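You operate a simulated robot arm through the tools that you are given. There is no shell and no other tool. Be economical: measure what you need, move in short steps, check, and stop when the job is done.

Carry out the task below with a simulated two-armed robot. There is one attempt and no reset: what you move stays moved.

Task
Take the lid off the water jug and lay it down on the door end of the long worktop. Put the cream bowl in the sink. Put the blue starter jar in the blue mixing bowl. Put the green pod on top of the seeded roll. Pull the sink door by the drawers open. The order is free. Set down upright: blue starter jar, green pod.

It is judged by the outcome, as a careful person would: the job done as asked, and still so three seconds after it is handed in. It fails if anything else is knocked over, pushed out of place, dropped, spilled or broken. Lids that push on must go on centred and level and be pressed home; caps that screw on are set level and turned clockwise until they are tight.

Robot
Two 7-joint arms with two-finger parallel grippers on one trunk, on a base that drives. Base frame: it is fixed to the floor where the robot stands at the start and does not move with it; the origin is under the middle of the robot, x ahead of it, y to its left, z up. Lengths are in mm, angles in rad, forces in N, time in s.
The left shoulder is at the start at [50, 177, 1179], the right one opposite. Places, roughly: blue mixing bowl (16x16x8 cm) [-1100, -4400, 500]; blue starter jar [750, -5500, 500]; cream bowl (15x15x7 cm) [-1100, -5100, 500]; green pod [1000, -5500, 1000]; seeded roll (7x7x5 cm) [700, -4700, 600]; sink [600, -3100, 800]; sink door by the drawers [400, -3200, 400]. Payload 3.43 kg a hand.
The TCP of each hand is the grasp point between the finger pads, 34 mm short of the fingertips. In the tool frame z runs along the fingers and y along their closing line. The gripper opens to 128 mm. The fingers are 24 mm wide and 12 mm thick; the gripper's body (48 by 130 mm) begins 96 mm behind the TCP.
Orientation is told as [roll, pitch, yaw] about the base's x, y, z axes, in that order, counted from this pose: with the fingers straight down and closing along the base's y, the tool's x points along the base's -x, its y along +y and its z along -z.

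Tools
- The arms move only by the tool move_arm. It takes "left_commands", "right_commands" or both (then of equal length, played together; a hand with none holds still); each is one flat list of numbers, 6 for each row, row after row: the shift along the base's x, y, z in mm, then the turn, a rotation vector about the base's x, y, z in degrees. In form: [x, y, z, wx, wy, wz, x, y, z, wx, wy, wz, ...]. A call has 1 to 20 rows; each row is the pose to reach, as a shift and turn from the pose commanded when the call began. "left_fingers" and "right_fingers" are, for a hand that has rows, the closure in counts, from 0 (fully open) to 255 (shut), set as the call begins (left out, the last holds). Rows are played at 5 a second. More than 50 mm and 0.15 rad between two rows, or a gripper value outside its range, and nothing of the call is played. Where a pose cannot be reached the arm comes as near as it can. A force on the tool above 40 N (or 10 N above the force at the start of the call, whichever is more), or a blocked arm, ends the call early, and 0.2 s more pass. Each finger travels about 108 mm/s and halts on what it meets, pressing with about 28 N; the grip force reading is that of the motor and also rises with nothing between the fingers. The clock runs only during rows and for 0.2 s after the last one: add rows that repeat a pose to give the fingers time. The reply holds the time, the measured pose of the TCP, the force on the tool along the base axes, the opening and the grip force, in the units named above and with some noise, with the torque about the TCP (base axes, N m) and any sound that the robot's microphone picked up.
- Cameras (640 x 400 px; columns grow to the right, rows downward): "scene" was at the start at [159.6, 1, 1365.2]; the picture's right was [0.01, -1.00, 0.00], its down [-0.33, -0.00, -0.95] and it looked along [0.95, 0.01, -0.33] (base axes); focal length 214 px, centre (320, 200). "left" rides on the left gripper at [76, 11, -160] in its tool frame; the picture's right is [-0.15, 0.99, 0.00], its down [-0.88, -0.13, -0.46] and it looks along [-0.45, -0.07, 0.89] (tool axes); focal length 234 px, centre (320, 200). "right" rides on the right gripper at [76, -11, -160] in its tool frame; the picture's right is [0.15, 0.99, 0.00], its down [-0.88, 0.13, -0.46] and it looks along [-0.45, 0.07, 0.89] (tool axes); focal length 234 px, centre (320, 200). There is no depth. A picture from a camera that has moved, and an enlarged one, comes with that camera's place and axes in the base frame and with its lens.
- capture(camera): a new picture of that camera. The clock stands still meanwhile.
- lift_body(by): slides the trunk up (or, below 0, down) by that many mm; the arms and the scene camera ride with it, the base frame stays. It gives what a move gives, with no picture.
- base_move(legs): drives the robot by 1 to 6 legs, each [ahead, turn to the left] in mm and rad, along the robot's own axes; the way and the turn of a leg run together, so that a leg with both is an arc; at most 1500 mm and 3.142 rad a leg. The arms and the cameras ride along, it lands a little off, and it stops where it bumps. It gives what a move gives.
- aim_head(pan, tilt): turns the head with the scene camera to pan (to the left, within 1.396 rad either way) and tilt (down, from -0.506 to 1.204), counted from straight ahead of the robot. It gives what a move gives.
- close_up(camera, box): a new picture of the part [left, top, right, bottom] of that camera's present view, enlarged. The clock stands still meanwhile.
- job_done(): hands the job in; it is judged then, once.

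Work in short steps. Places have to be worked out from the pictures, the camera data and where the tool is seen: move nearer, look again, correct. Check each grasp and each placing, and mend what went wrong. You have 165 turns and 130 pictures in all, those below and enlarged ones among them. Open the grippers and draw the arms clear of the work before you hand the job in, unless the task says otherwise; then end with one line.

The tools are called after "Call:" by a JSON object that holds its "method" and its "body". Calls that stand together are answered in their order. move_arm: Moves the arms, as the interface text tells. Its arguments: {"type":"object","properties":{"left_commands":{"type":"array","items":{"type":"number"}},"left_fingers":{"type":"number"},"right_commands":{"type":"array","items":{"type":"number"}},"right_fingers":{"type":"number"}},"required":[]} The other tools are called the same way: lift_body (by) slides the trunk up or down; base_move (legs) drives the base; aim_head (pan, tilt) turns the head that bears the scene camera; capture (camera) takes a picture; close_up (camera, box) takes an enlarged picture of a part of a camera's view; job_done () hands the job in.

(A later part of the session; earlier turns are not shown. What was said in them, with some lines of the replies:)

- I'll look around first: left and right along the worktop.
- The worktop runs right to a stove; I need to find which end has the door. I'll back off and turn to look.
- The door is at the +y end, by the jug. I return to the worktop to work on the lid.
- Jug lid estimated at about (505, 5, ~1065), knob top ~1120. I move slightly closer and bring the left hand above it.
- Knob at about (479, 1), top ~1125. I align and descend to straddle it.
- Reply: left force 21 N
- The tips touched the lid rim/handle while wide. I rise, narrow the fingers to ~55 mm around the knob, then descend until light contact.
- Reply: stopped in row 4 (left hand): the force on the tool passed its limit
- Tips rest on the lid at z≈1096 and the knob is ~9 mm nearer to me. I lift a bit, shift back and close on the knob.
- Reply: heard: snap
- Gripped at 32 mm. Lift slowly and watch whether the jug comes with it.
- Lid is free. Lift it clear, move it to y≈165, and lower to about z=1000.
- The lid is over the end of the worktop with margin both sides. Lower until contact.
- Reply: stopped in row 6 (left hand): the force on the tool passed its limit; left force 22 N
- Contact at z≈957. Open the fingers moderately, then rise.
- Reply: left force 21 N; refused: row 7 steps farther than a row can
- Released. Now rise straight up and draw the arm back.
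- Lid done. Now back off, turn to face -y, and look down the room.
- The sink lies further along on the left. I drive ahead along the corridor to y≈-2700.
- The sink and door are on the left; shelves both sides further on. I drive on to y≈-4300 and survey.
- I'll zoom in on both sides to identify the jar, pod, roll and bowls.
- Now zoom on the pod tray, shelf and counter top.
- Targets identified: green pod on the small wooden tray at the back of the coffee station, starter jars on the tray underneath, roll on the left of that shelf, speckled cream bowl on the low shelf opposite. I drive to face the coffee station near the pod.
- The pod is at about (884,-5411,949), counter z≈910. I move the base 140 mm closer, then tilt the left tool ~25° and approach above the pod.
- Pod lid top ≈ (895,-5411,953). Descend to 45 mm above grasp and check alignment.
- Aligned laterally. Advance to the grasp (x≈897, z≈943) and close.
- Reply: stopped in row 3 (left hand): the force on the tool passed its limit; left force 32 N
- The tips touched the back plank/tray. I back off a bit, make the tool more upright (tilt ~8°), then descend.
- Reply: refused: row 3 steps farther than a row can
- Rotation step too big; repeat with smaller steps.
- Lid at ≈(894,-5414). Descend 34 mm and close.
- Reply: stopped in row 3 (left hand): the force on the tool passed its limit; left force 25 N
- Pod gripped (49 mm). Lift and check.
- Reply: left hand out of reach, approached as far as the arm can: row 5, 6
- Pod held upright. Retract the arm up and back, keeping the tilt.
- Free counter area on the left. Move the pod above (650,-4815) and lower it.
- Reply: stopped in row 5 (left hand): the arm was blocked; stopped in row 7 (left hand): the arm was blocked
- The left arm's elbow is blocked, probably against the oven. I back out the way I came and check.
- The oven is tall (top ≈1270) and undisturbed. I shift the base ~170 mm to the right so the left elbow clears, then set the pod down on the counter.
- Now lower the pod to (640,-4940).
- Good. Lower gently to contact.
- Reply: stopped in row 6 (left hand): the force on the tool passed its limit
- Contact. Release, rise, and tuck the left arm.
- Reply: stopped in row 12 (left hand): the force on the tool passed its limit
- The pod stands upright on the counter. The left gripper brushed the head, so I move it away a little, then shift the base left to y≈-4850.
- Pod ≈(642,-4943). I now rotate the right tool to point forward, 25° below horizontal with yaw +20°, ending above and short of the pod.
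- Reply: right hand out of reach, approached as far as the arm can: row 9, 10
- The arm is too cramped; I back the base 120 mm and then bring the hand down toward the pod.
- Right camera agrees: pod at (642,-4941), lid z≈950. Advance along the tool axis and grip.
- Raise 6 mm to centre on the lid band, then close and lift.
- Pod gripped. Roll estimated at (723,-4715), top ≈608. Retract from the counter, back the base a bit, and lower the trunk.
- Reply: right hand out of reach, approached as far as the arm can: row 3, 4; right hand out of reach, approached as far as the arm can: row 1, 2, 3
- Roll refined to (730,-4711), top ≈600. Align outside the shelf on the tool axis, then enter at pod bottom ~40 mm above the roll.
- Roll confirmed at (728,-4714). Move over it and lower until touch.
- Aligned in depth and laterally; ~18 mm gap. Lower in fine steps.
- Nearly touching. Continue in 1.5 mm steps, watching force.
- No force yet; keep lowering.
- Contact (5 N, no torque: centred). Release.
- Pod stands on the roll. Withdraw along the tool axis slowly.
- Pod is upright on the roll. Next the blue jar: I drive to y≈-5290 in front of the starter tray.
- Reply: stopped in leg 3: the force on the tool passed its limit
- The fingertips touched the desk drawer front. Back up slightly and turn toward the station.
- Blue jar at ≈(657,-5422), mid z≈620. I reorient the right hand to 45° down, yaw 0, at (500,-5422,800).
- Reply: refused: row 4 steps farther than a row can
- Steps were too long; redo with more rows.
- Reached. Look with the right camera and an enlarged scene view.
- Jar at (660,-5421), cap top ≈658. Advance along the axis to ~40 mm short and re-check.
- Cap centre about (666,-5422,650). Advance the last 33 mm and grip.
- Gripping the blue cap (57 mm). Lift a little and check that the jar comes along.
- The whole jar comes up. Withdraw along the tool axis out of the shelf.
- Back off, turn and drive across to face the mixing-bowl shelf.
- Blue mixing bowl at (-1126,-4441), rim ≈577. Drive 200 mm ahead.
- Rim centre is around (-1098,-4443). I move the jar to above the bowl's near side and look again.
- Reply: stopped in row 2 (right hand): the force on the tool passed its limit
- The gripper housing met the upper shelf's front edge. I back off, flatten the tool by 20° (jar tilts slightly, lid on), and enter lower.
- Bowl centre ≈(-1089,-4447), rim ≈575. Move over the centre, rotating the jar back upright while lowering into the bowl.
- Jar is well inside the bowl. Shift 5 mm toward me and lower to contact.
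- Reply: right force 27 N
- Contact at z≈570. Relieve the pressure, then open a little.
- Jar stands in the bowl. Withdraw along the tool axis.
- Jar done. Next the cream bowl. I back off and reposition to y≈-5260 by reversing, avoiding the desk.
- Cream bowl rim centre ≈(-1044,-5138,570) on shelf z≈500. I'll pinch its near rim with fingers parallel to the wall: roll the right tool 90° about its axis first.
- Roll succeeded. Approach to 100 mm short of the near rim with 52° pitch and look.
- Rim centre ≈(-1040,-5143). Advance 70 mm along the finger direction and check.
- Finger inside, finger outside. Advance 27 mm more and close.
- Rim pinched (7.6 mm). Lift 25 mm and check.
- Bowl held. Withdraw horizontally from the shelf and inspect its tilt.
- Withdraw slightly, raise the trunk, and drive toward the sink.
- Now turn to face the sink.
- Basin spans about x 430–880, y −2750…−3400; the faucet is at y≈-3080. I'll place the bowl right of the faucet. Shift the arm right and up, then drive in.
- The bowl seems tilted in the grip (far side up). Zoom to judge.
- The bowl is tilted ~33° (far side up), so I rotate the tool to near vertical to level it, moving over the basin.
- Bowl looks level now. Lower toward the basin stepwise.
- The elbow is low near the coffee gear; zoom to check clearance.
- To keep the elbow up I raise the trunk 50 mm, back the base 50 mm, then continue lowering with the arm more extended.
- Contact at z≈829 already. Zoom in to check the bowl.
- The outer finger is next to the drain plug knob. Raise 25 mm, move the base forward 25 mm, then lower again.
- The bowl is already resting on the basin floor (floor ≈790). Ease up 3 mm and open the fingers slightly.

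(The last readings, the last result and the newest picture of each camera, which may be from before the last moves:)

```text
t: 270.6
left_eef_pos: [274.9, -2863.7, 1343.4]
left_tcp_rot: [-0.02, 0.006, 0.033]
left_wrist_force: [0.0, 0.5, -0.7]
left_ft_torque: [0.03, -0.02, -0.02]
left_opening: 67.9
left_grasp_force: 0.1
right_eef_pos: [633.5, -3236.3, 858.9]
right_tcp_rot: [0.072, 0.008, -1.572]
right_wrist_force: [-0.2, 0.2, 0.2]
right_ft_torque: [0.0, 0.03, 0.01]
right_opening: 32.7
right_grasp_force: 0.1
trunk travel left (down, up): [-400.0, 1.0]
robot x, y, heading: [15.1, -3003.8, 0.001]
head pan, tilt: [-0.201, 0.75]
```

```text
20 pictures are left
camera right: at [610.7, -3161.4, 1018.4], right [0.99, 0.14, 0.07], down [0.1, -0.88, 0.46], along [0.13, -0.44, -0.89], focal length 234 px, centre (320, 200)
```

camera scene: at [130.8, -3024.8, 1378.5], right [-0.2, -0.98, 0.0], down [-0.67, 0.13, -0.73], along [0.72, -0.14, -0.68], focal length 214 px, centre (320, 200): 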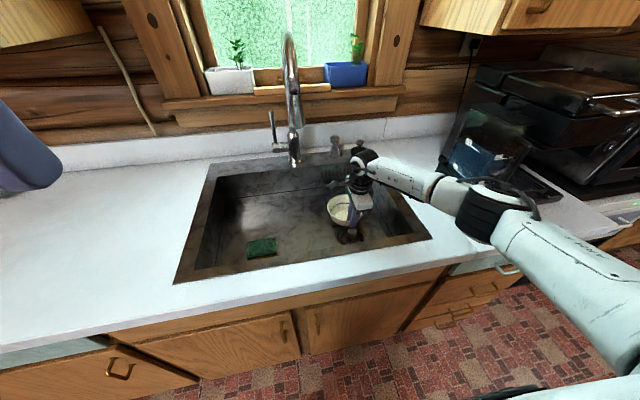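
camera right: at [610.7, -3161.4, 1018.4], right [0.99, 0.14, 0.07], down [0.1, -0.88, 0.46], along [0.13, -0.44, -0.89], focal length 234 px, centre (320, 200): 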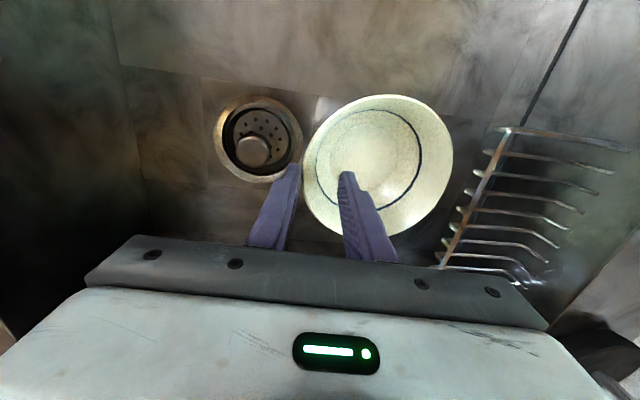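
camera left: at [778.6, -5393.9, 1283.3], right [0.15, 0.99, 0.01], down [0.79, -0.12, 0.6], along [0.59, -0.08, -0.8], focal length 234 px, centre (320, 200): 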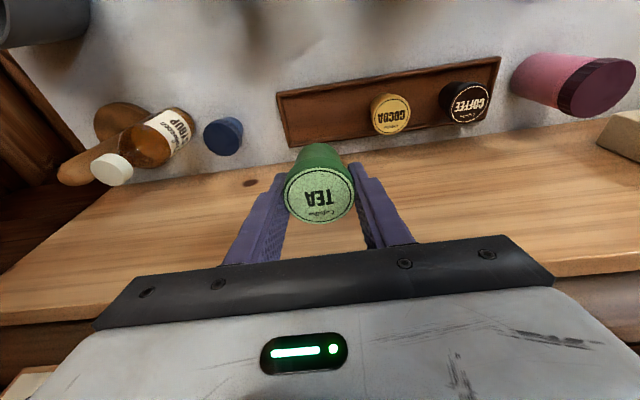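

Released; the bowl sits flat. Raise straight up and verify.

Call:
{"method": "move_arm", "body": {"right_commands": [0, 0, 25, 0, 0, 0, 0, 0, 65, 0, 0, 0, 0, 0, 110, 0, 0, 0, 0, 0, 155, 0, 0, 0, -30, 0, 190, 0, -5, 0, -65, 0, 220, 0, -12, 0, -105, 0, 240, 0, -18, 0]}}

Call:
{"method": "capture", "body": {"camera": "scene"}}

```text
t: 272.2
left_eef_pos: [274.4, -2864.3, 1344.8]
left_tcp_rot: [-0.02, 0.005, 0.033]
left_wrist_force: [-0.1, -0.7, 0.2]
left_ft_torque: [-0.01, -0.03, -0.01]
left_opening: 67.9
left_grasp_force: 0.1
right_eef_pos: [526.9, -3236.6, 1098.3]
right_tcp_rot: [0.387, 0.011, -1.574]
right_wrist_force: [0.5, 0.5, 0.5]
right_ft_torque: [0.0, -0.03, -0.01]
right_opening: 32.8
right_grasp_force: 0.0
trunk travel left (down, up): [-400.0, 1.0]
robot x, y, heading: [12.3, -3006.3, -0.001]
head pan, tilt: [-0.201, 0.75]
```

```text
19 pictures are left
camera scene: at [160.1, -3025.2, 1378.0], right [-0.2, -0.98, 0.0], down [-0.67, 0.13, -0.73], along [0.72, -0.14, -0.68], focal length 214 px, centre (320, 200)
```

scene: 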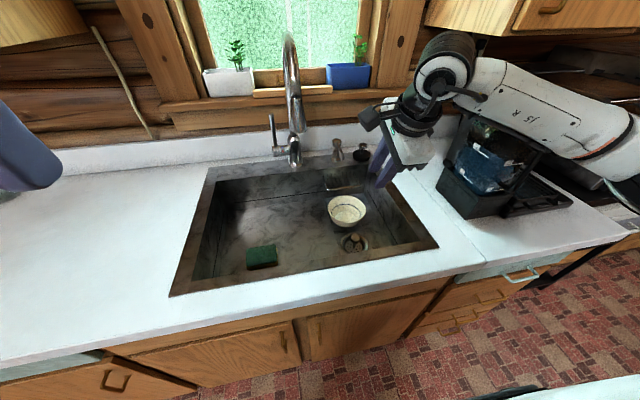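

Bowl is in the sink. Now the door: retreat the base, lower the trunk, and reorient the right hand forward.

Call:
{"method": "base_move", "body": {"legs": [[-400, 0]]}}

Call:
{"method": "lift_body", "body": {"by": -380}}

Call:
{"method": "move_arm", "body": {"right_commands": [0, 5, 0, -3.1, 0, 7.6, 0, 10, 0, -6.2, 0, 15.1, 0, 15, 0, -9.2, 0, 22.7, 0, 20, 0, -12.3, 0, 30.3, 0, 25, 0, -15.4, 0, 37.9, 0, 30, 0, -18.5, 0, 45.4, 0, 35, 0, -21.6, 0, 53, 0, 40, 0, -24.7, 0, 60.6, 0, 45, 0, -27.7, 0, 68.2, 0, 50, 0, -30.8, 0, 75.7, 0, 55, 0, -33.9, 0, 83.3]}}

Call:
{"method": "aim_head", "body": {"pan": 0, "tilt": 0.45}}

Call:
{"method": "capture", "body": {"camera": "scene"}}

```text
t: 274.7
left_eef_pos: [-121.3, -2864.7, 1344.9]
left_tcp_rot: [-0.02, 0.005, 0.034]
left_wrist_force: [0.2, 0.3, -0.5]
left_ft_torque: [0.0, -0.04, 0.01]
left_opening: 67.8
left_grasp_force: 0.0
right_eef_pos: [131.5, -3235.8, 1099.2]
right_tcp_rot: [0.386, 0.01, -1.57]
right_wrist_force: [0.2, 0.0, 0.0]
right_ft_torque: [0.02, 0.01, 0.01]
right_opening: 32.6
right_grasp_force: 0.0
trunk travel left (down, up): [-400.0, 1.0]
robot x, y, heading: [-385.3, -3007.4, 0.001]
head pan, tilt: [-0.201, 0.75]
```

```text
t: 278.4
left_eef_pos: [-120.7, -2864.8, 964.6]
left_tcp_rot: [-0.022, 0.005, 0.033]
left_wrist_force: [0.4, 0.8, -1.0]
left_ft_torque: [0.0, -0.01, 0.0]
left_opening: 67.9
left_grasp_force: 0.0
right_eef_pos: [131.6, -3237.0, 718.0]
right_tcp_rot: [0.386, 0.009, -1.571]
right_wrist_force: [-0.2, -0.4, 0.3]
right_ft_torque: [0.0, 0.0, -0.01]
right_opening: 32.4
right_grasp_force: 0.0
trunk travel left (down, up): [-20.0, 381.0]
robot x, y, heading: [-381.0, -3010.5, 0.006]
head pan, tilt: [-0.201, 0.75]
```

```text
t: 280.8
left_eef_pos: [-121.4, -2864.5, 965.4]
left_tcp_rot: [-0.022, 0.006, 0.034]
left_wrist_force: [-0.3, -0.3, -0.3]
left_ft_torque: [0.0, 0.02, -0.01]
left_opening: 67.9
left_grasp_force: 0.1
right_eef_pos: [132.2, -3182.1, 718.5]
right_tcp_rot: [-0.002, -0.377, -0.001]
right_wrist_force: [1.0, 0.5, 0.0]
right_ft_torque: [0.01, -0.03, -0.02]
right_opening: 32.9
right_grasp_force: 0.1
trunk travel left (down, up): [-20.0, 381.0]
robot x, y, heading: [-382.8, -3008.8, 0.005]
head pan, tilt: [-0.201, 0.75]
```

```text
t: 281.6
left_eef_pos: [-121.6, -2865.1, 964.8]
left_tcp_rot: [-0.021, 0.005, 0.033]
left_wrist_force: [0.9, 0.4, 0.3]
left_ft_torque: [0.03, 0.0, -0.01]
left_opening: 68.0
left_grasp_force: 0.0
right_eef_pos: [131.6, -3181.2, 719.5]
right_tcp_rot: [0.0, -0.378, -0.005]
right_wrist_force: [0.3, 0.6, 0.3]
right_ft_torque: [-0.04, -0.01, 0.01]
right_opening: 32.7
right_grasp_force: 0.0
trunk travel left (down, up): [-20.0, 381.0]
robot x, y, heading: [-381.9, -3010.9, 0.004]
head pan, tilt: [0.0, 0.45]
```

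```text
18 pictures are left
camera scene: at [-224.2, -3009.2, 1024.2], right [0.0, -1.0, 0.0], down [-0.44, 0.0, -0.9], along [0.9, 0.0, -0.44], focal length 214 px, centre (320, 200)
```

scene: 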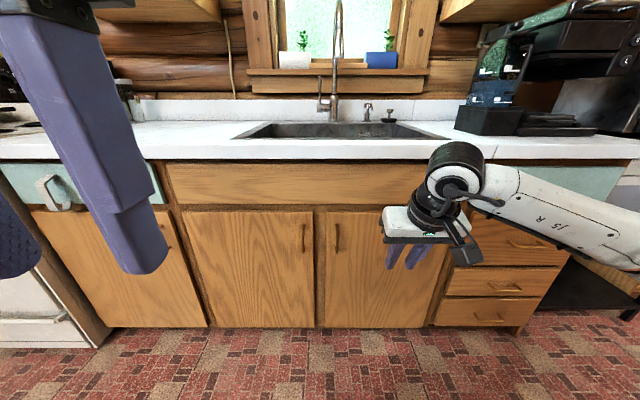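

Handle ≈(370,-3066,593), hinge near y≈-3420. Pitch the right hand to horizontal and bring it in front of the handle.

Call:
{"method": "move_arm", "body": {"right_commands": [12, 14, -16, 0, -7.9, 0, 24, 28, -32, 0, -15.8, 0, 36, 42, -48, 0, -23.6, 0, 48, 56, -64, 0, -31.5, 0, 60, 70, -80, 0, -39.4, 0, 72, 85, -96, 0, -47.3, 0, 84, 100, -112, 0, -55.1, 0, 95, 115, -126, 0, -63, 0], "right_fingers": 150}}

Call:
{"method": "capture", "body": {"camera": "right"}}

```text
t: 283.4
left_eef_pos: [-120.3, -2864.7, 964.6]
left_tcp_rot: [-0.02, 0.007, 0.032]
left_wrist_force: [0.2, -0.9, -0.7]
left_ft_torque: [0.0, 0.01, 0.02]
left_opening: 67.9
left_grasp_force: 0.2
right_eef_pos: [222.1, -3041.1, 612.4]
right_tcp_rot: [0.032, -1.468, -0.051]
right_wrist_force: [-0.3, -0.3, 0.6]
right_ft_torque: [0.0, -0.01, 0.03]
right_opening: 52.5
right_grasp_force: 0.1
right hand out of reach, approached as far as the arm can: row 7, 8
trunk travel left (down, up): [-20.0, 381.0]
robot x, y, heading: [-383.3, -3010.5, 0.002]
head pan, tilt: [0.0, 0.45]
```

```text
17 pictures are left
camera right: at [54.9, -3049.4, 553.4], right [0.0, 0.99, -0.14], down [-0.36, 0.13, 0.92], along [0.93, 0.05, 0.36], focal length 234 px, centre (320, 200)
```

right: 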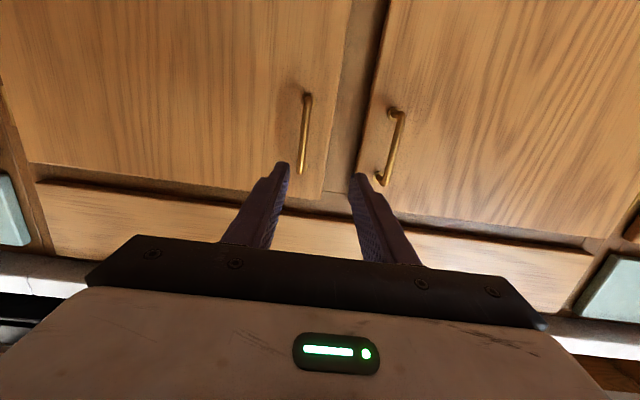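

Handle seen at y≈-3067, z≈586. Move to just in front of it.

Call:
{"method": "move_arm", "body": {"right_commands": [15, -9, -9, 0, 0, 0, 35, -18, -18, 0, 0, 0, 60, -26, -26, 0, 0, 0, 85, -26, -26, 0, 0, 0], "right_fingers": 150}}

Call:
{"method": "capture", "body": {"camera": "right"}}

```text
t: 284.4
left_eef_pos: [-121.6, -2864.5, 965.2]
left_tcp_rot: [-0.019, 0.004, 0.034]
left_wrist_force: [-0.1, 1.3, -0.5]
left_ft_torque: [0.02, 0.0, -0.01]
left_opening: 67.6
left_grasp_force: 0.1
right_eef_pos: [302.4, -3034.6, 609.8]
right_tcp_rot: [0.006, -1.456, -0.036]
right_wrist_force: [0.5, 0.1, 0.1]
right_ft_torque: [-0.02, 0.01, 0.0]
right_opening: 52.6
right_grasp_force: 0.0
right hand out of reach, approached as far as the arm can: row 1, 2, 3, 4
trunk travel left (down, up): [-20.0, 381.0]
robot x, y, heading: [-382.5, -3006.3, 0.003]
head pan, tilt: [0.0, 0.45]
```

```text
16 pictures are left
camera right: at [135.9, -3041.2, 553.2], right [0.01, 0.99, -0.14], down [-0.35, 0.14, 0.93], along [0.94, 0.04, 0.35], focal length 234 px, centre (320, 200)
```

right: 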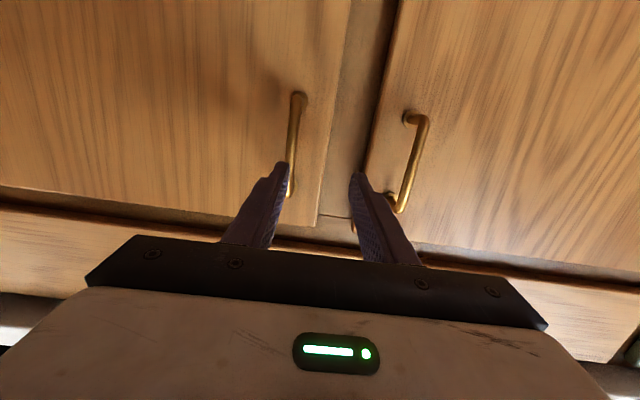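

The near-horizontal pose is at the reach limit. I ease pitch to ~25° down and correct the commanded position.

Call:
{"method": "move_arm", "body": {"right_commands": [-10, 12, 15, 0, 6.5, 0, -10, 25, 25, 0, 13, 0, -5, 25, 25, 0, 19, 0, 0, 25, 25, 0, 19, 0], "right_fingers": 150}}

Call:
{"method": "capture", "body": {"camera": "right"}}

```text
t: 285.4
left_eef_pos: [-120.7, -2865.8, 963.7]
left_tcp_rot: [-0.019, 0.004, 0.033]
left_wrist_force: [0.1, -0.3, 0.6]
left_ft_torque: [0.04, 0.03, -0.02]
left_opening: 67.5
left_grasp_force: 0.1
right_eef_pos: [303.4, -3009.9, 635.4]
right_tcp_rot: [0.006, -1.146, -0.008]
right_wrist_force: [0.7, -0.1, -0.2]
right_ft_torque: [0.01, 0.0, -0.01]
right_opening: 52.7
right_grasp_force: 0.1
trunk travel left (down, up): [-20.0, 381.0]
robot x, y, heading: [-377.9, -3012.2, 0.005]
head pan, tilt: [0.0, 0.45]
```

```text
15 pictures are left
camera right: at [127.1, -3020.6, 632.6], right [-0.06, 0.99, -0.13], down [-0.05, 0.13, 0.99], along [1.0, 0.06, 0.04], focal length 234 px, centre (320, 200)
```

right: 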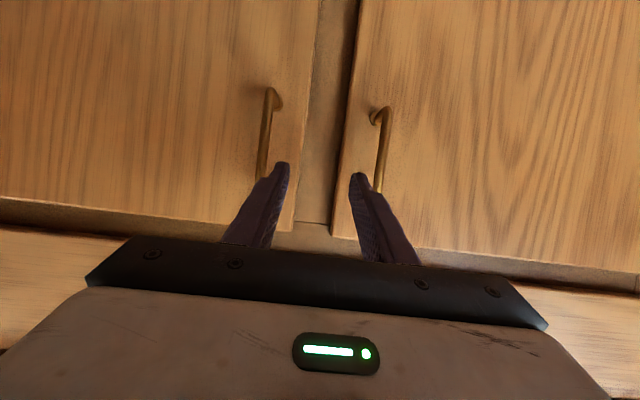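

Now reachable. Handle at (≈362,-3067), z 543–630. Shift to align, then look before closing in.

Call:
{"method": "move_arm", "body": {"right_commands": [0, -30, -15, 0, 0, 0, 0, -57, -33, 0, 0, 0, 20, -57, -33, 0, 0, 0]}}

Call:
{"method": "capture", "body": {"camera": "right"}}

```text
t: 286.2
left_eef_pos: [-119.7, -2864.5, 964.8]
left_tcp_rot: [-0.019, 0.006, 0.033]
left_wrist_force: [-1.0, 0.0, -0.9]
left_ft_torque: [-0.02, 0.01, 0.0]
left_opening: 67.6
left_grasp_force: 0.1
right_eef_pos: [323.8, -3068.7, 601.8]
right_tcp_rot: [0.006, -1.145, -0.01]
right_wrist_force: [0.6, 0.6, 0.0]
right_ft_torque: [-0.03, -0.03, 0.0]
right_opening: 53.0
right_grasp_force: 0.0
trunk travel left (down, up): [-20.0, 381.0]
robot x, y, heading: [-385.6, -3011.3, -0.002]
head pan, tilt: [0.0, 0.45]
```

```text
14 pictures are left
camera right: at [147.7, -3078.6, 598.9], right [-0.06, 0.99, -0.13], down [-0.05, 0.13, 0.99], along [1.0, 0.06, 0.04], focal length 234 px, centre (320, 200)
```

right: 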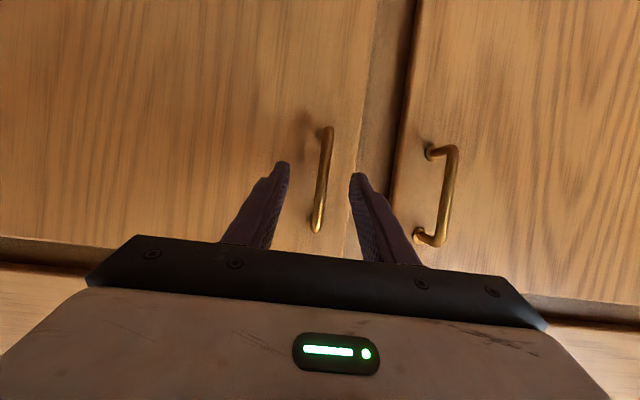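

The bar is between the fingers. Advance until light contact and close.

Call:
{"method": "move_arm", "body": {"right_commands": [10, 0, 0, 0, 0, 0, 20, 0, 0, 0, 0, 0, 28, 0, 0, 0, 0, 0, 35, 0, 0, 0, 0, 0]}}

Call:
{"method": "move_arm", "body": {"right_commands": [0, 0, 0, 0, 0, 0, 0, 0, 0, 0, 0, 0, 0, 0, 0, 0, 0, 0, 0, 0, 0, 0, 0, 0], "right_fingers": 255}}

Call:
{"method": "capture", "body": {"camera": "right"}}

```text
t: 287.2
left_eef_pos: [-122.6, -2865.2, 964.3]
left_tcp_rot: [-0.022, 0.003, 0.031]
left_wrist_force: [-0.9, -0.5, -0.4]
left_ft_torque: [0.03, 0.02, 0.0]
left_opening: 67.9
left_grasp_force: 0.1
right_eef_pos: [353.6, -3065.5, 601.1]
right_tcp_rot: [0.01, -1.139, -0.01]
right_wrist_force: [-18.3, -3.9, 8.5]
right_ft_torque: [0.29, -0.3, 0.41]
right_opening: 51.6
right_grasp_force: 0.1
trunk travel left (down, up): [-20.0, 381.0]
robot x, y, heading: [-384.1, -3010.8, -0.0]
head pan, tilt: [0.0, 0.45]
stopped in row 4 (right hand): the force on the tool passed its limit (the readings are from after the stop); the commanded pose is now the measured one
```

```text
t: 288.2
left_eef_pos: [-122.2, -2865.9, 963.8]
left_tcp_rot: [-0.019, 0.004, 0.032]
left_wrist_force: [0.3, -0.1, 1.1]
left_ft_torque: [-0.03, -0.01, 0.0]
left_opening: 67.9
left_grasp_force: 0.1
right_eef_pos: [353.5, -3065.5, 599.1]
right_tcp_rot: [0.008, -1.137, -0.007]
right_wrist_force: [-20.6, 0.8, 1.3]
right_ft_torque: [-0.42, -0.04, 0.02]
right_opening: 10.0
right_grasp_force: 43.3
trunk travel left (down, up): [-20.0, 381.0]
robot x, y, heading: [-382.7, -3012.8, 0.003]
head pan, tilt: [0.0, 0.45]
```

```text
13 pictures are left
camera right: at [176.9, -3076.6, 597.6], right [-0.06, 0.99, -0.13], down [-0.04, 0.13, 0.99], along [1.0, 0.07, 0.03], focal length 234 px, centre (320, 200)
```

right: 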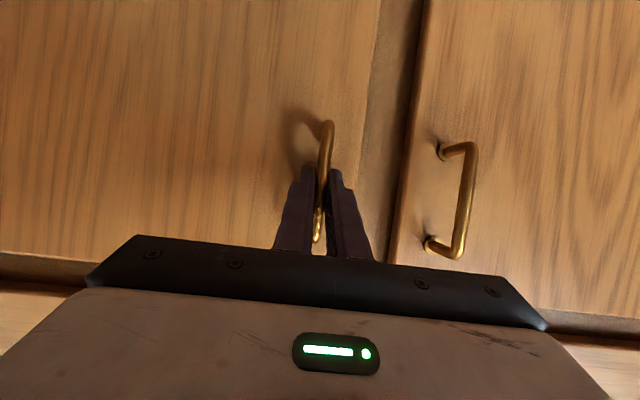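

Bar gripped. Pull along the hinge arc to about 20°.

Call:
{"method": "move_arm", "body": {"right_commands": [-15, -1, 0, 0, 0, 2, -31, -4, 0, 0, 0, 4, -46, -7, 0, 0, 0, 6, -61, -10, 0, 0, 0, 8, -76, -14, 0, 0, 0, 10, -91, -19, 0, 0, 0, 12, -106, -24, 0, 0, 0, 14, -120, -30, 0, 0, 0, 16]}}

```text
t: 289.7
left_eef_pos: [-120.7, -2866.1, 964.4]
left_tcp_rot: [-0.021, 0.007, 0.03]
left_wrist_force: [-0.1, 0.1, -0.3]
left_ft_torque: [0.01, 0.01, 0.0]
left_opening: 67.8
left_grasp_force: 0.1
right_eef_pos: [261.1, -3085.1, 601.1]
right_tcp_rot: [-0.007, -1.081, 0.175]
right_wrist_force: [0.4, -2.1, -9.4]
right_ft_torque: [0.48, -0.3, -0.21]
right_opening: 9.9
right_grasp_force: 44.1
right hand out of reach, approached as far as the arm can: row 5, 6, 7
trunk travel left (down, up): [-20.0, 381.0]
robot x, y, heading: [-387.7, -3012.1, -0.0]
head pan, tilt: [0.0, 0.45]
stopped in row 7 (right hand): the force on the tool passed its limit (the readings are from after the stop); the commanded pose is now the measured one
```

The arm is at its inner limit; continue by backing the base along the arc, gripping still.

Call:
{"method": "base_move", "body": {"legs": [[-56, -0.037], [-50, -0.05]]}}

Call:
{"method": "capture", "body": {"camera": "scene"}}

```text
t: 291.2
left_eef_pos: [-212.6, -2885.9, 963.5]
left_tcp_rot: [-0.018, 0.007, -0.056]
left_wrist_force: [0.3, 0.0, -0.5]
left_ft_torque: [0.03, -0.04, 0.0]
left_opening: 67.8
left_grasp_force: 0.1
right_eef_pos: [151.1, -3142.3, 603.5]
right_tcp_rot: [-0.016, -1.087, 0.086]
right_wrist_force: [18.0, -24.6, -17.8]
right_ft_torque: [0.82, -1.02, -0.06]
right_opening: 9.6
right_grasp_force: 43.1
trunk travel left (down, up): [-20.0, 381.0]
robot x, y, heading: [-488.4, -3007.0, -0.086]
head pan, tilt: [0.0, 0.45]
```

```text
12 pictures are left
camera scene: at [-328.5, -3021.2, 1023.9], right [-0.09, -1.0, 0.0], down [-0.44, 0.04, -0.9], along [0.9, -0.08, -0.44], focal length 214 px, centre (320, 200)
```

scene: 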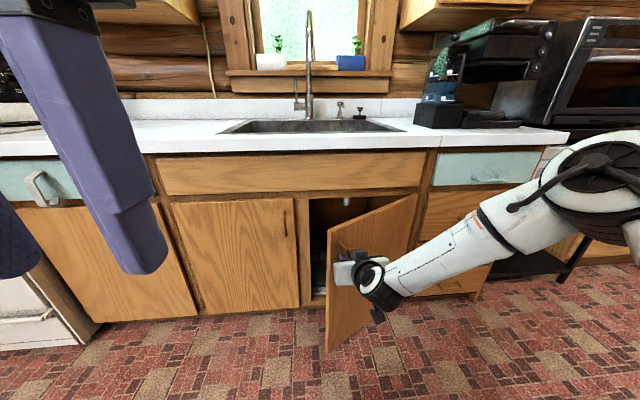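

Door open ~36°. Continue the arc, mostly by turning right while backing slightly.

Call:
{"method": "base_move", "body": {"legs": [[-32, -0.08], [-24, -0.088]]}}

```text
t: 292.6
left_eef_pos: [-253.8, -2923.0, 963.9]
left_tcp_rot: [-0.019, 0.005, -0.226]
left_wrist_force: [0.4, -0.4, 0.4]
left_ft_torque: [-0.01, 0.03, 0.0]
left_opening: 67.6
left_grasp_force: 0.1
right_eef_pos: [60.1, -3237.5, 604.5]
right_tcp_rot: [-0.016, -1.083, -0.081]
right_wrist_force: [-17.5, 10.8, -5.8]
right_ft_torque: [0.98, -0.66, -0.04]
right_opening: 9.7
right_grasp_force: 43.3
trunk travel left (down, up): [-20.0, 381.0]
robot x, y, heading: [-542.7, -2997.1, -0.258]
head pan, tilt: [0.0, 0.45]
```

About 58° now. One more pair of legs to ~75°.

Call:
{"method": "base_move", "body": {"legs": [[-5, -0.09], [0, -0.08]]}}

Call:
{"method": "capture", "body": {"camera": "scene"}}

```text
t: 294.5
left_eef_pos: [-248.6, -2973.0, 962.8]
left_tcp_rot: [-0.02, 0.007, -0.396]
left_wrist_force: [-0.4, 0.1, -0.3]
left_ft_torque: [-0.02, -0.01, 0.0]
left_opening: 67.6
left_grasp_force: 0.0
right_eef_pos: [9.2, -3338.7, 602.9]
right_tcp_rot: [-0.013, -1.087, -0.264]
right_wrist_force: [7.8, -2.9, -8.0]
right_ft_torque: [0.42, -0.61, 0.04]
right_opening: 9.7
right_grasp_force: 43.4
trunk travel left (down, up): [-20.0, 381.0]
robot x, y, heading: [-544.0, -2992.1, -0.425]
head pan, tilt: [0.0, 0.45]
stopped in leg 2: the force on the tool passed its limit (the readings are from after the stop); the commanded pose is now the measured one
```

```text
11 pictures are left
camera scene: at [-402.6, -3062.9, 1024.1], right [-0.41, -0.91, 0.0], down [-0.4, 0.18, -0.9], along [0.82, -0.37, -0.44], focal length 214 px, centre (320, 200)
```

scene: 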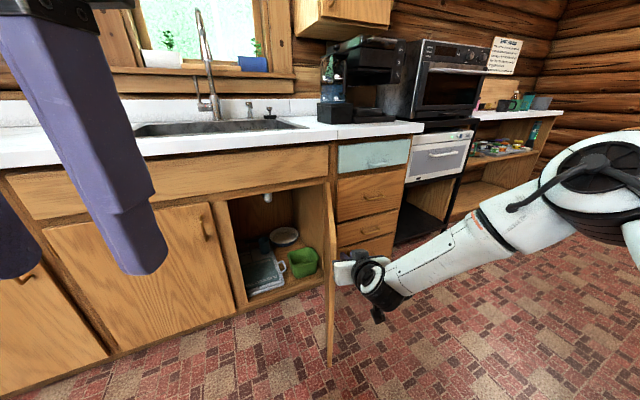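

Door stands open ~78°. Release gently and withdraw the fingers from the handle in -x while steepening the pitch.

Call:
{"method": "move_arm", "body": {"right_commands": [0, 0, 0, 0, 0, 0, 0, 0, 0, 0, 0, 0], "right_fingers": 195}}

Call:
{"method": "move_arm", "body": {"right_commands": [-12, -1, 5, 2.1, 4.6, 0, -27, -2, 11, 4.1, 9.1, 0, -45, -4, 20, 6.2, 13.7, 0, -65, -6, 30, 8.2, 18.2, 0, -85, -12, 40, 8.2, 18.2, 0]}}

Call:
{"method": "capture", "body": {"camera": "right"}}

```text
t: 295.1
left_eef_pos: [-249.1, -2972.9, 963.4]
left_tcp_rot: [-0.019, 0.006, -0.396]
left_wrist_force: [0.0, 0.3, -0.5]
left_ft_torque: [-0.01, -0.04, 0.02]
left_opening: 67.8
left_grasp_force: 0.1
right_eef_pos: [9.0, -3338.2, 605.6]
right_tcp_rot: [-0.015, -1.091, -0.261]
right_wrist_force: [-0.4, -0.8, -0.1]
right_ft_torque: [-0.06, 0.01, 0.0]
right_opening: 30.2
right_grasp_force: 0.1
trunk travel left (down, up): [-20.0, 381.0]
robot x, y, heading: [-546.7, -2992.3, -0.427]
head pan, tilt: [0.0, 0.45]
```

```text
t: 296.3
left_eef_pos: [-249.7, -2972.3, 965.0]
left_tcp_rot: [-0.02, 0.005, -0.396]
left_wrist_force: [0.3, -0.8, 0.2]
left_ft_torque: [-0.04, -0.01, 0.03]
left_opening: 67.6
left_grasp_force: 0.1
right_eef_pos: [-75.7, -3349.2, 646.4]
right_tcp_rot: [0.058, -0.743, -0.319]
right_wrist_force: [-0.5, 0.7, -0.2]
right_ft_torque: [-0.02, 0.02, -0.01]
right_opening: 30.0
right_grasp_force: 0.0
trunk travel left (down, up): [-20.0, 381.0]
robot x, y, heading: [-550.9, -2995.7, -0.424]
head pan, tilt: [0.0, 0.45]
```

```text
10 pictures are left
camera right: at [-236.4, -3317.7, 711.7], right [0.17, 0.98, -0.06], down [0.35, -0.01, 0.94], along [0.92, -0.18, -0.35], focal length 234 px, centre (320, 200)
```

right: 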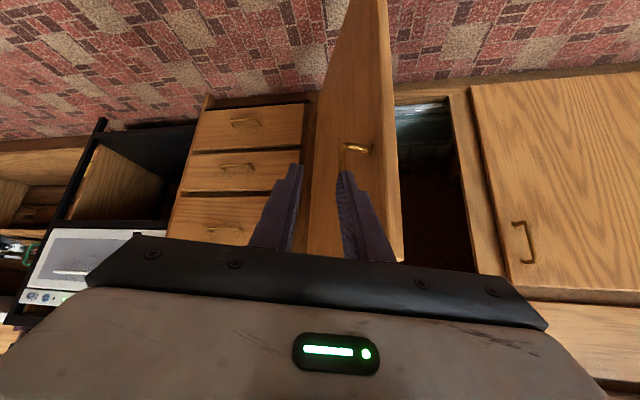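

Clear of the handle. Back off and take a final look.

Call:
{"method": "base_move", "body": {"legs": [[-250, 0]]}}

Call:
{"method": "capture", "body": {"camera": "scene"}}

```text
t: 297.9
left_eef_pos: [-339.1, -2916.2, 965.1]
left_tcp_rot: [-0.022, 0.002, -0.396]
left_wrist_force: [0.4, 0.1, 0.1]
left_ft_torque: [-0.04, -0.01, 0.01]
left_opening: 68.0
left_grasp_force: 0.1
right_eef_pos: [-164.9, -3292.9, 645.8]
right_tcp_rot: [0.061, -0.742, -0.322]
right_wrist_force: [-0.3, -0.1, 0.7]
right_ft_torque: [-0.04, -0.02, 0.02]
right_opening: 30.1
right_grasp_force: 0.1
trunk travel left (down, up): [-20.0, 381.0]
robot x, y, heading: [-628.6, -2919.2, -0.424]
head pan, tilt: [0.0, 0.45]
stopped in leg 1: the robot was blocked; the commanded pose is now the measured one
```

```text
9 pictures are left
camera scene: at [-483.4, -2984.0, 1024.3], right [-0.41, -0.91, 0.0], down [-0.4, 0.18, -0.9], along [0.82, -0.37, -0.44], focal length 214 px, centre (320, 200)
```

scene: 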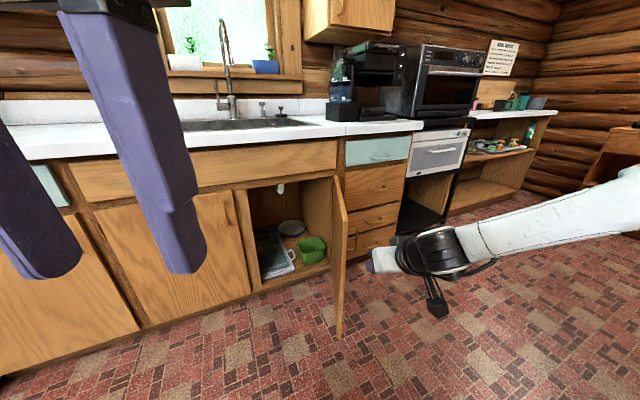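

The base was blocked from behind; I check what it touched. Move forward a little, turn left and look back.

Call:
{"method": "base_move", "body": {"legs": [[60, 0], [0, 1.6]]}}

Call:
{"method": "aim_head", "body": {"pan": 1.39, "tilt": 0.6}}

Call:
{"method": "capture", "body": {"camera": "scene"}}

```text
t: 302.7
left_eef_pos: [-581.8, -2654.0, 963.8]
left_tcp_rot: [-0.023, 0.005, 1.202]
left_wrist_force: [-0.1, -1.1, 0.9]
left_ft_torque: [0.0, 0.0, 0.0]
left_opening: 67.8
left_grasp_force: 0.0
right_eef_pos: [-210.1, -2469.5, 644.9]
right_tcp_rot: [0.06, -0.744, 1.277]
right_wrist_force: [-0.6, 0.1, 0.2]
right_ft_torque: [0.02, -0.03, -0.01]
right_opening: 29.8
right_grasp_force: 0.0
trunk travel left (down, up): [-20.0, 381.0]
robot x, y, heading: [-574.8, -2944.1, 1.175]
head pan, tilt: [0.0, 0.45]
```

```text
t: 304.3
left_eef_pos: [-580.6, -2654.4, 963.4]
left_tcp_rot: [-0.024, 0.003, 1.203]
left_wrist_force: [0.2, 0.1, 0.1]
left_ft_torque: [-0.01, 0.02, -0.02]
left_opening: 67.6
left_grasp_force: 0.0
right_eef_pos: [-209.9, -2470.6, 645.7]
right_tcp_rot: [0.06, -0.745, 1.276]
right_wrist_force: [0.1, -0.3, 0.3]
right_ft_torque: [0.01, -0.04, -0.02]
right_opening: 30.0
right_grasp_force: 0.1
trunk travel left (down, up): [-20.0, 381.0]
robot x, y, heading: [-572.5, -2939.2, 1.174]
head pan, tilt: [1.389, 0.6]
```

```text
8 pictures are left
camera scene: at [-623.8, -2829.3, 1010.8], right [0.55, 0.84, 0.0], down [0.47, -0.31, -0.83], along [-0.69, 0.45, -0.56], focal length 214 px, centre (320, 200)
```

scene: 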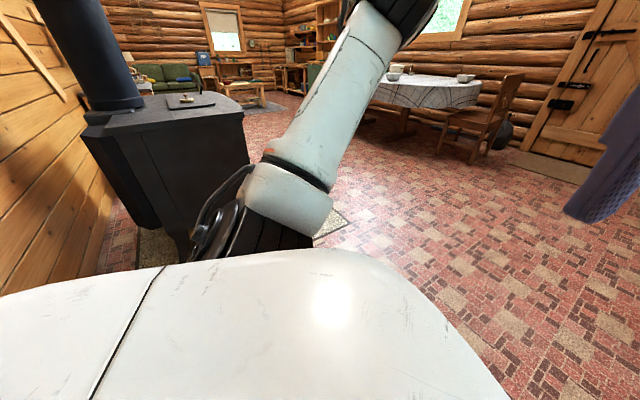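

The logs near the partition are hidden by my body. Move away and look back.

Call:
{"method": "base_move", "body": {"legs": [[450, 0], [0, 1.5]]}}

Call:
{"method": "aim_head", "body": {"pan": 1.0, "tilt": 0.5}}

Call:
{"method": "capture", "body": {"camera": "scene"}}

```text
t: 310.7
left_eef_pos: [-686.8, -2517.2, 963.8]
left_tcp_rot: [-0.022, 0.005, 2.712]
left_wrist_force: [-0.5, -0.3, -0.1]
left_ft_torque: [-0.01, 0.04, -0.02]
left_opening: 67.7
left_grasp_force: 0.0
right_eef_pos: [-847.5, -2134.1, 646.7]
right_tcp_rot: [0.061, -0.744, 2.785]
right_wrist_force: [0.4, 0.2, 0.1]
right_ft_torque: [0.0, -0.04, 0.04]
right_opening: 30.2
right_grasp_force: 0.1
trunk travel left (down, up): [-20.0, 381.0]
robot x, y, heading: [-400.7, -2525.8, 2.689]
head pan, tilt: [1.389, 0.6]
```

```text
t: 311.6
left_eef_pos: [-687.4, -2515.1, 962.6]
left_tcp_rot: [-0.023, 0.008, 2.719]
left_wrist_force: [-28.3, 40.8, 13.6]
left_ft_torque: [-7.94, -6.0, 1.82]
left_opening: 67.7
left_grasp_force: 0.1
right_eef_pos: [-848.2, -2134.6, 645.4]
right_tcp_rot: [0.06, -0.743, 2.783]
right_wrist_force: [0.5, -0.2, -0.6]
right_ft_torque: [0.02, 0.0, 0.01]
right_opening: 30.2
right_grasp_force: 0.2
trunk travel left (down, up): [-20.0, 381.0]
robot x, y, heading: [-402.5, -2528.0, 2.683]
head pan, tilt: [1.0, 0.499]
```

```text
7 pictures are left
camera scene: at [-533.1, -2553.9, 1015.6], right [-0.66, 0.75, 0.0], down [0.39, 0.34, -0.85], along [-0.64, -0.56, -0.52], focal length 214 px, centre (320, 200)
```

scene: 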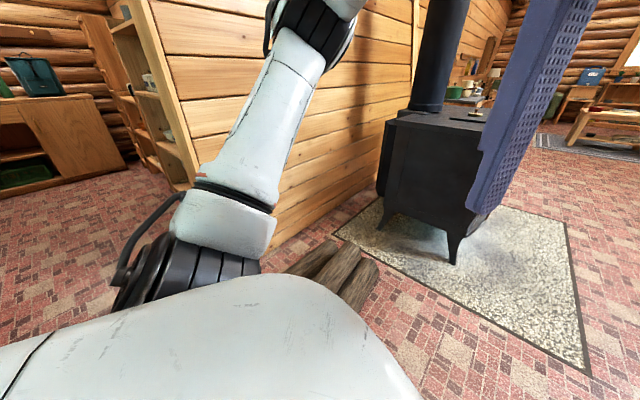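

The turning head pressed the left gripper; I recentre it, and turn the body to look at the logs directly.

Call:
{"method": "aim_head", "body": {"pan": 0, "tilt": 0.5}}

Call:
{"method": "base_move", "body": {"legs": [[0, 0.9]]}}

Call:
{"method": "capture", "body": {"camera": "scene"}}

```text
t: 312.8
left_eef_pos: [-688.2, -2516.3, 962.8]
left_tcp_rot: [-0.021, 0.008, 2.718]
left_wrist_force: [-28.1, 39.4, 12.6]
left_ft_torque: [-7.86, -5.99, 1.84]
left_opening: 67.6
left_grasp_force: 0.2
right_eef_pos: [-847.6, -2135.7, 645.7]
right_tcp_rot: [0.061, -0.743, 2.786]
right_wrist_force: [-0.9, 0.2, 0.5]
right_ft_torque: [0.01, 0.0, -0.05]
right_opening: 29.9
right_grasp_force: 0.0
trunk travel left (down, up): [-20.0, 381.0]
robot x, y, heading: [-395.3, -2525.9, 2.685]
head pan, tilt: [0.0, 0.499]
```

```text
t: 315.5
left_eef_pos: [-588.3, -2743.8, 963.0]
left_tcp_rot: [-0.019, 0.01, -2.679]
left_wrist_force: [-50.6, 0.9, 10.4]
left_ft_torque: [0.06, -9.93, 1.75]
left_opening: 67.5
left_grasp_force: 0.0
right_eef_pos: [-985.9, -2627.1, 644.9]
right_tcp_rot: [0.061, -0.743, -2.611]
right_wrist_force: [0.3, 0.1, 0.0]
right_ft_torque: [0.01, -0.06, 0.07]
right_opening: 30.4
right_grasp_force: 0.1
trunk travel left (down, up): [-20.0, 381.0]
robot x, y, heading: [-401.1, -2530.3, -2.715]
head pan, tilt: [0.0, 0.499]
```

```text
6 pictures are left
camera scene: at [-463.3, -2645.0, 1016.8], right [-1.0, -0.03, 0.0], down [-0.02, 0.51, -0.86], along [0.03, -0.86, -0.51], focal length 214 px, centre (320, 200)
```

scene: 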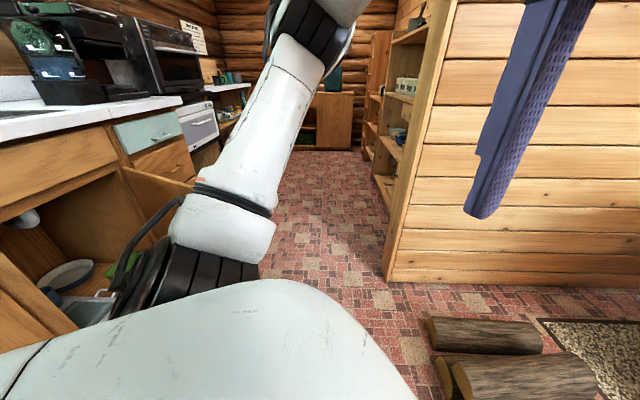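

The logs look tidy with ends at x≈-925, as at the start. Now free the left gripper from the head.

Call:
{"method": "move_arm", "body": {"left_commands": [-15, -25, 0, 0, 0, 0, -38, -61, 0, 0, 0, 0, -60, -80, -20, 0, 0, 0]}}

Call:
{"method": "aim_head", "body": {"pan": 0.1, "tilt": 0.5}}

Call:
{"method": "capture", "body": {"camera": "scene"}}

```text
t: 316.3
left_eef_pos: [-649.1, -2824.3, 944.3]
left_tcp_rot: [-0.021, 0.006, -2.678]
left_wrist_force: [0.1, -0.6, 0.3]
left_ft_torque: [-0.02, 0.04, 0.01]
left_opening: 67.5
left_grasp_force: 0.1
right_eef_pos: [-984.8, -2627.1, 646.1]
right_tcp_rot: [0.061, -0.743, -2.611]
right_wrist_force: [-0.3, -0.5, 0.6]
right_ft_torque: [0.03, -0.03, -0.01]
right_opening: 30.2
right_grasp_force: 0.0
trunk travel left (down, up): [-20.0, 381.0]
robot x, y, heading: [-400.1, -2527.0, -2.716]
head pan, tilt: [0.0, 0.499]
```

```text
t: 317.0
left_eef_pos: [-648.9, -2824.0, 945.6]
left_tcp_rot: [-0.02, 0.01, -2.679]
left_wrist_force: [-0.4, -0.5, -0.2]
left_ft_torque: [0.01, -0.01, 0.01]
left_opening: 67.7
left_grasp_force: 0.1
right_eef_pos: [-986.1, -2627.6, 646.3]
right_tcp_rot: [0.06, -0.744, -2.61]
right_wrist_force: [0.5, -0.3, -0.1]
right_ft_torque: [0.0, 0.03, 0.0]
right_opening: 30.1
right_grasp_force: 0.2
trunk travel left (down, up): [-20.0, 381.0]
robot x, y, heading: [-398.9, -2522.1, -2.708]
head pan, tilt: [0.099, 0.499]
```

```text
5 pictures are left
camera scene: at [-544.7, -2600.8, 1019.8], right [-0.5, 0.86, 0.0], down [0.41, 0.24, -0.88], along [-0.76, -0.44, -0.48], focal length 214 px, centre (320, 200)
```

scene: 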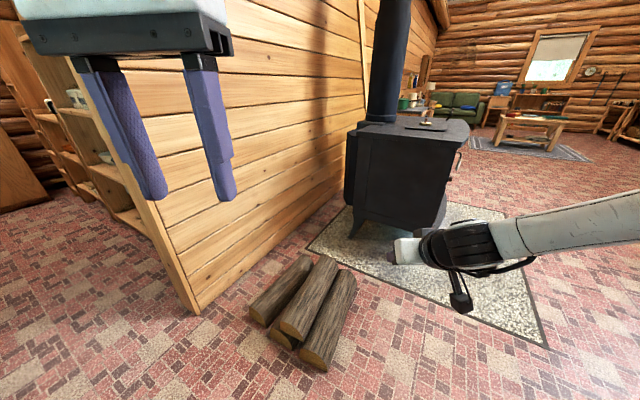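

The log stack is intact. Open both grippers and hand in.

Call:
{"method": "move_arm", "body": {"left_commands": [0, 0, 0, 0, 0, 0, 0, 0, 0, 0, 0, 0, 0, 0, 0, 0, 0, 0], "right_commands": [0, 0, 0, 0, 0, 0, 0, 0, 0, 0, 0, 0, 0, 0, 0, 0, 0, 0], "left_fingers": 0, "right_fingers": 0}}

Call:
{"method": "job_done", "body": {}}

```text
t: 317.8
left_eef_pos: [-649.7, -2825.1, 944.2]
left_tcp_rot: [-0.021, 0.009, -2.679]
left_wrist_force: [0.2, -0.1, -0.5]
left_ft_torque: [0.03, 0.01, -0.05]
left_opening: 128.0
left_grasp_force: 0.0
right_eef_pos: [-986.1, -2628.4, 645.7]
right_tcp_rot: [0.06, -0.743, -2.611]
right_wrist_force: [0.0, 0.4, -0.4]
right_ft_torque: [0.0, 0.0, -0.02]
right_opening: 128.0
right_grasp_force: 0.1
trunk travel left (down, up): [-20.0, 381.0]
robot x, y, heading: [-400.9, -2529.8, -2.712]
head pan, tilt: [0.099, 0.499]
```

```text
The job is handed in.
```

All five parts are done and the job is handed in: jug lid on the door end of the worktop, cream bowl in the sink, blue jar upright in the blue mixing bowl, green pod upright on the seeded roll, and the sink door by the drawers open about 78°. I bumped the oven, the desk drawer and something behind the base (probably the log stack); the oven and logs looked undisturbed, but I did not recheck the desk.
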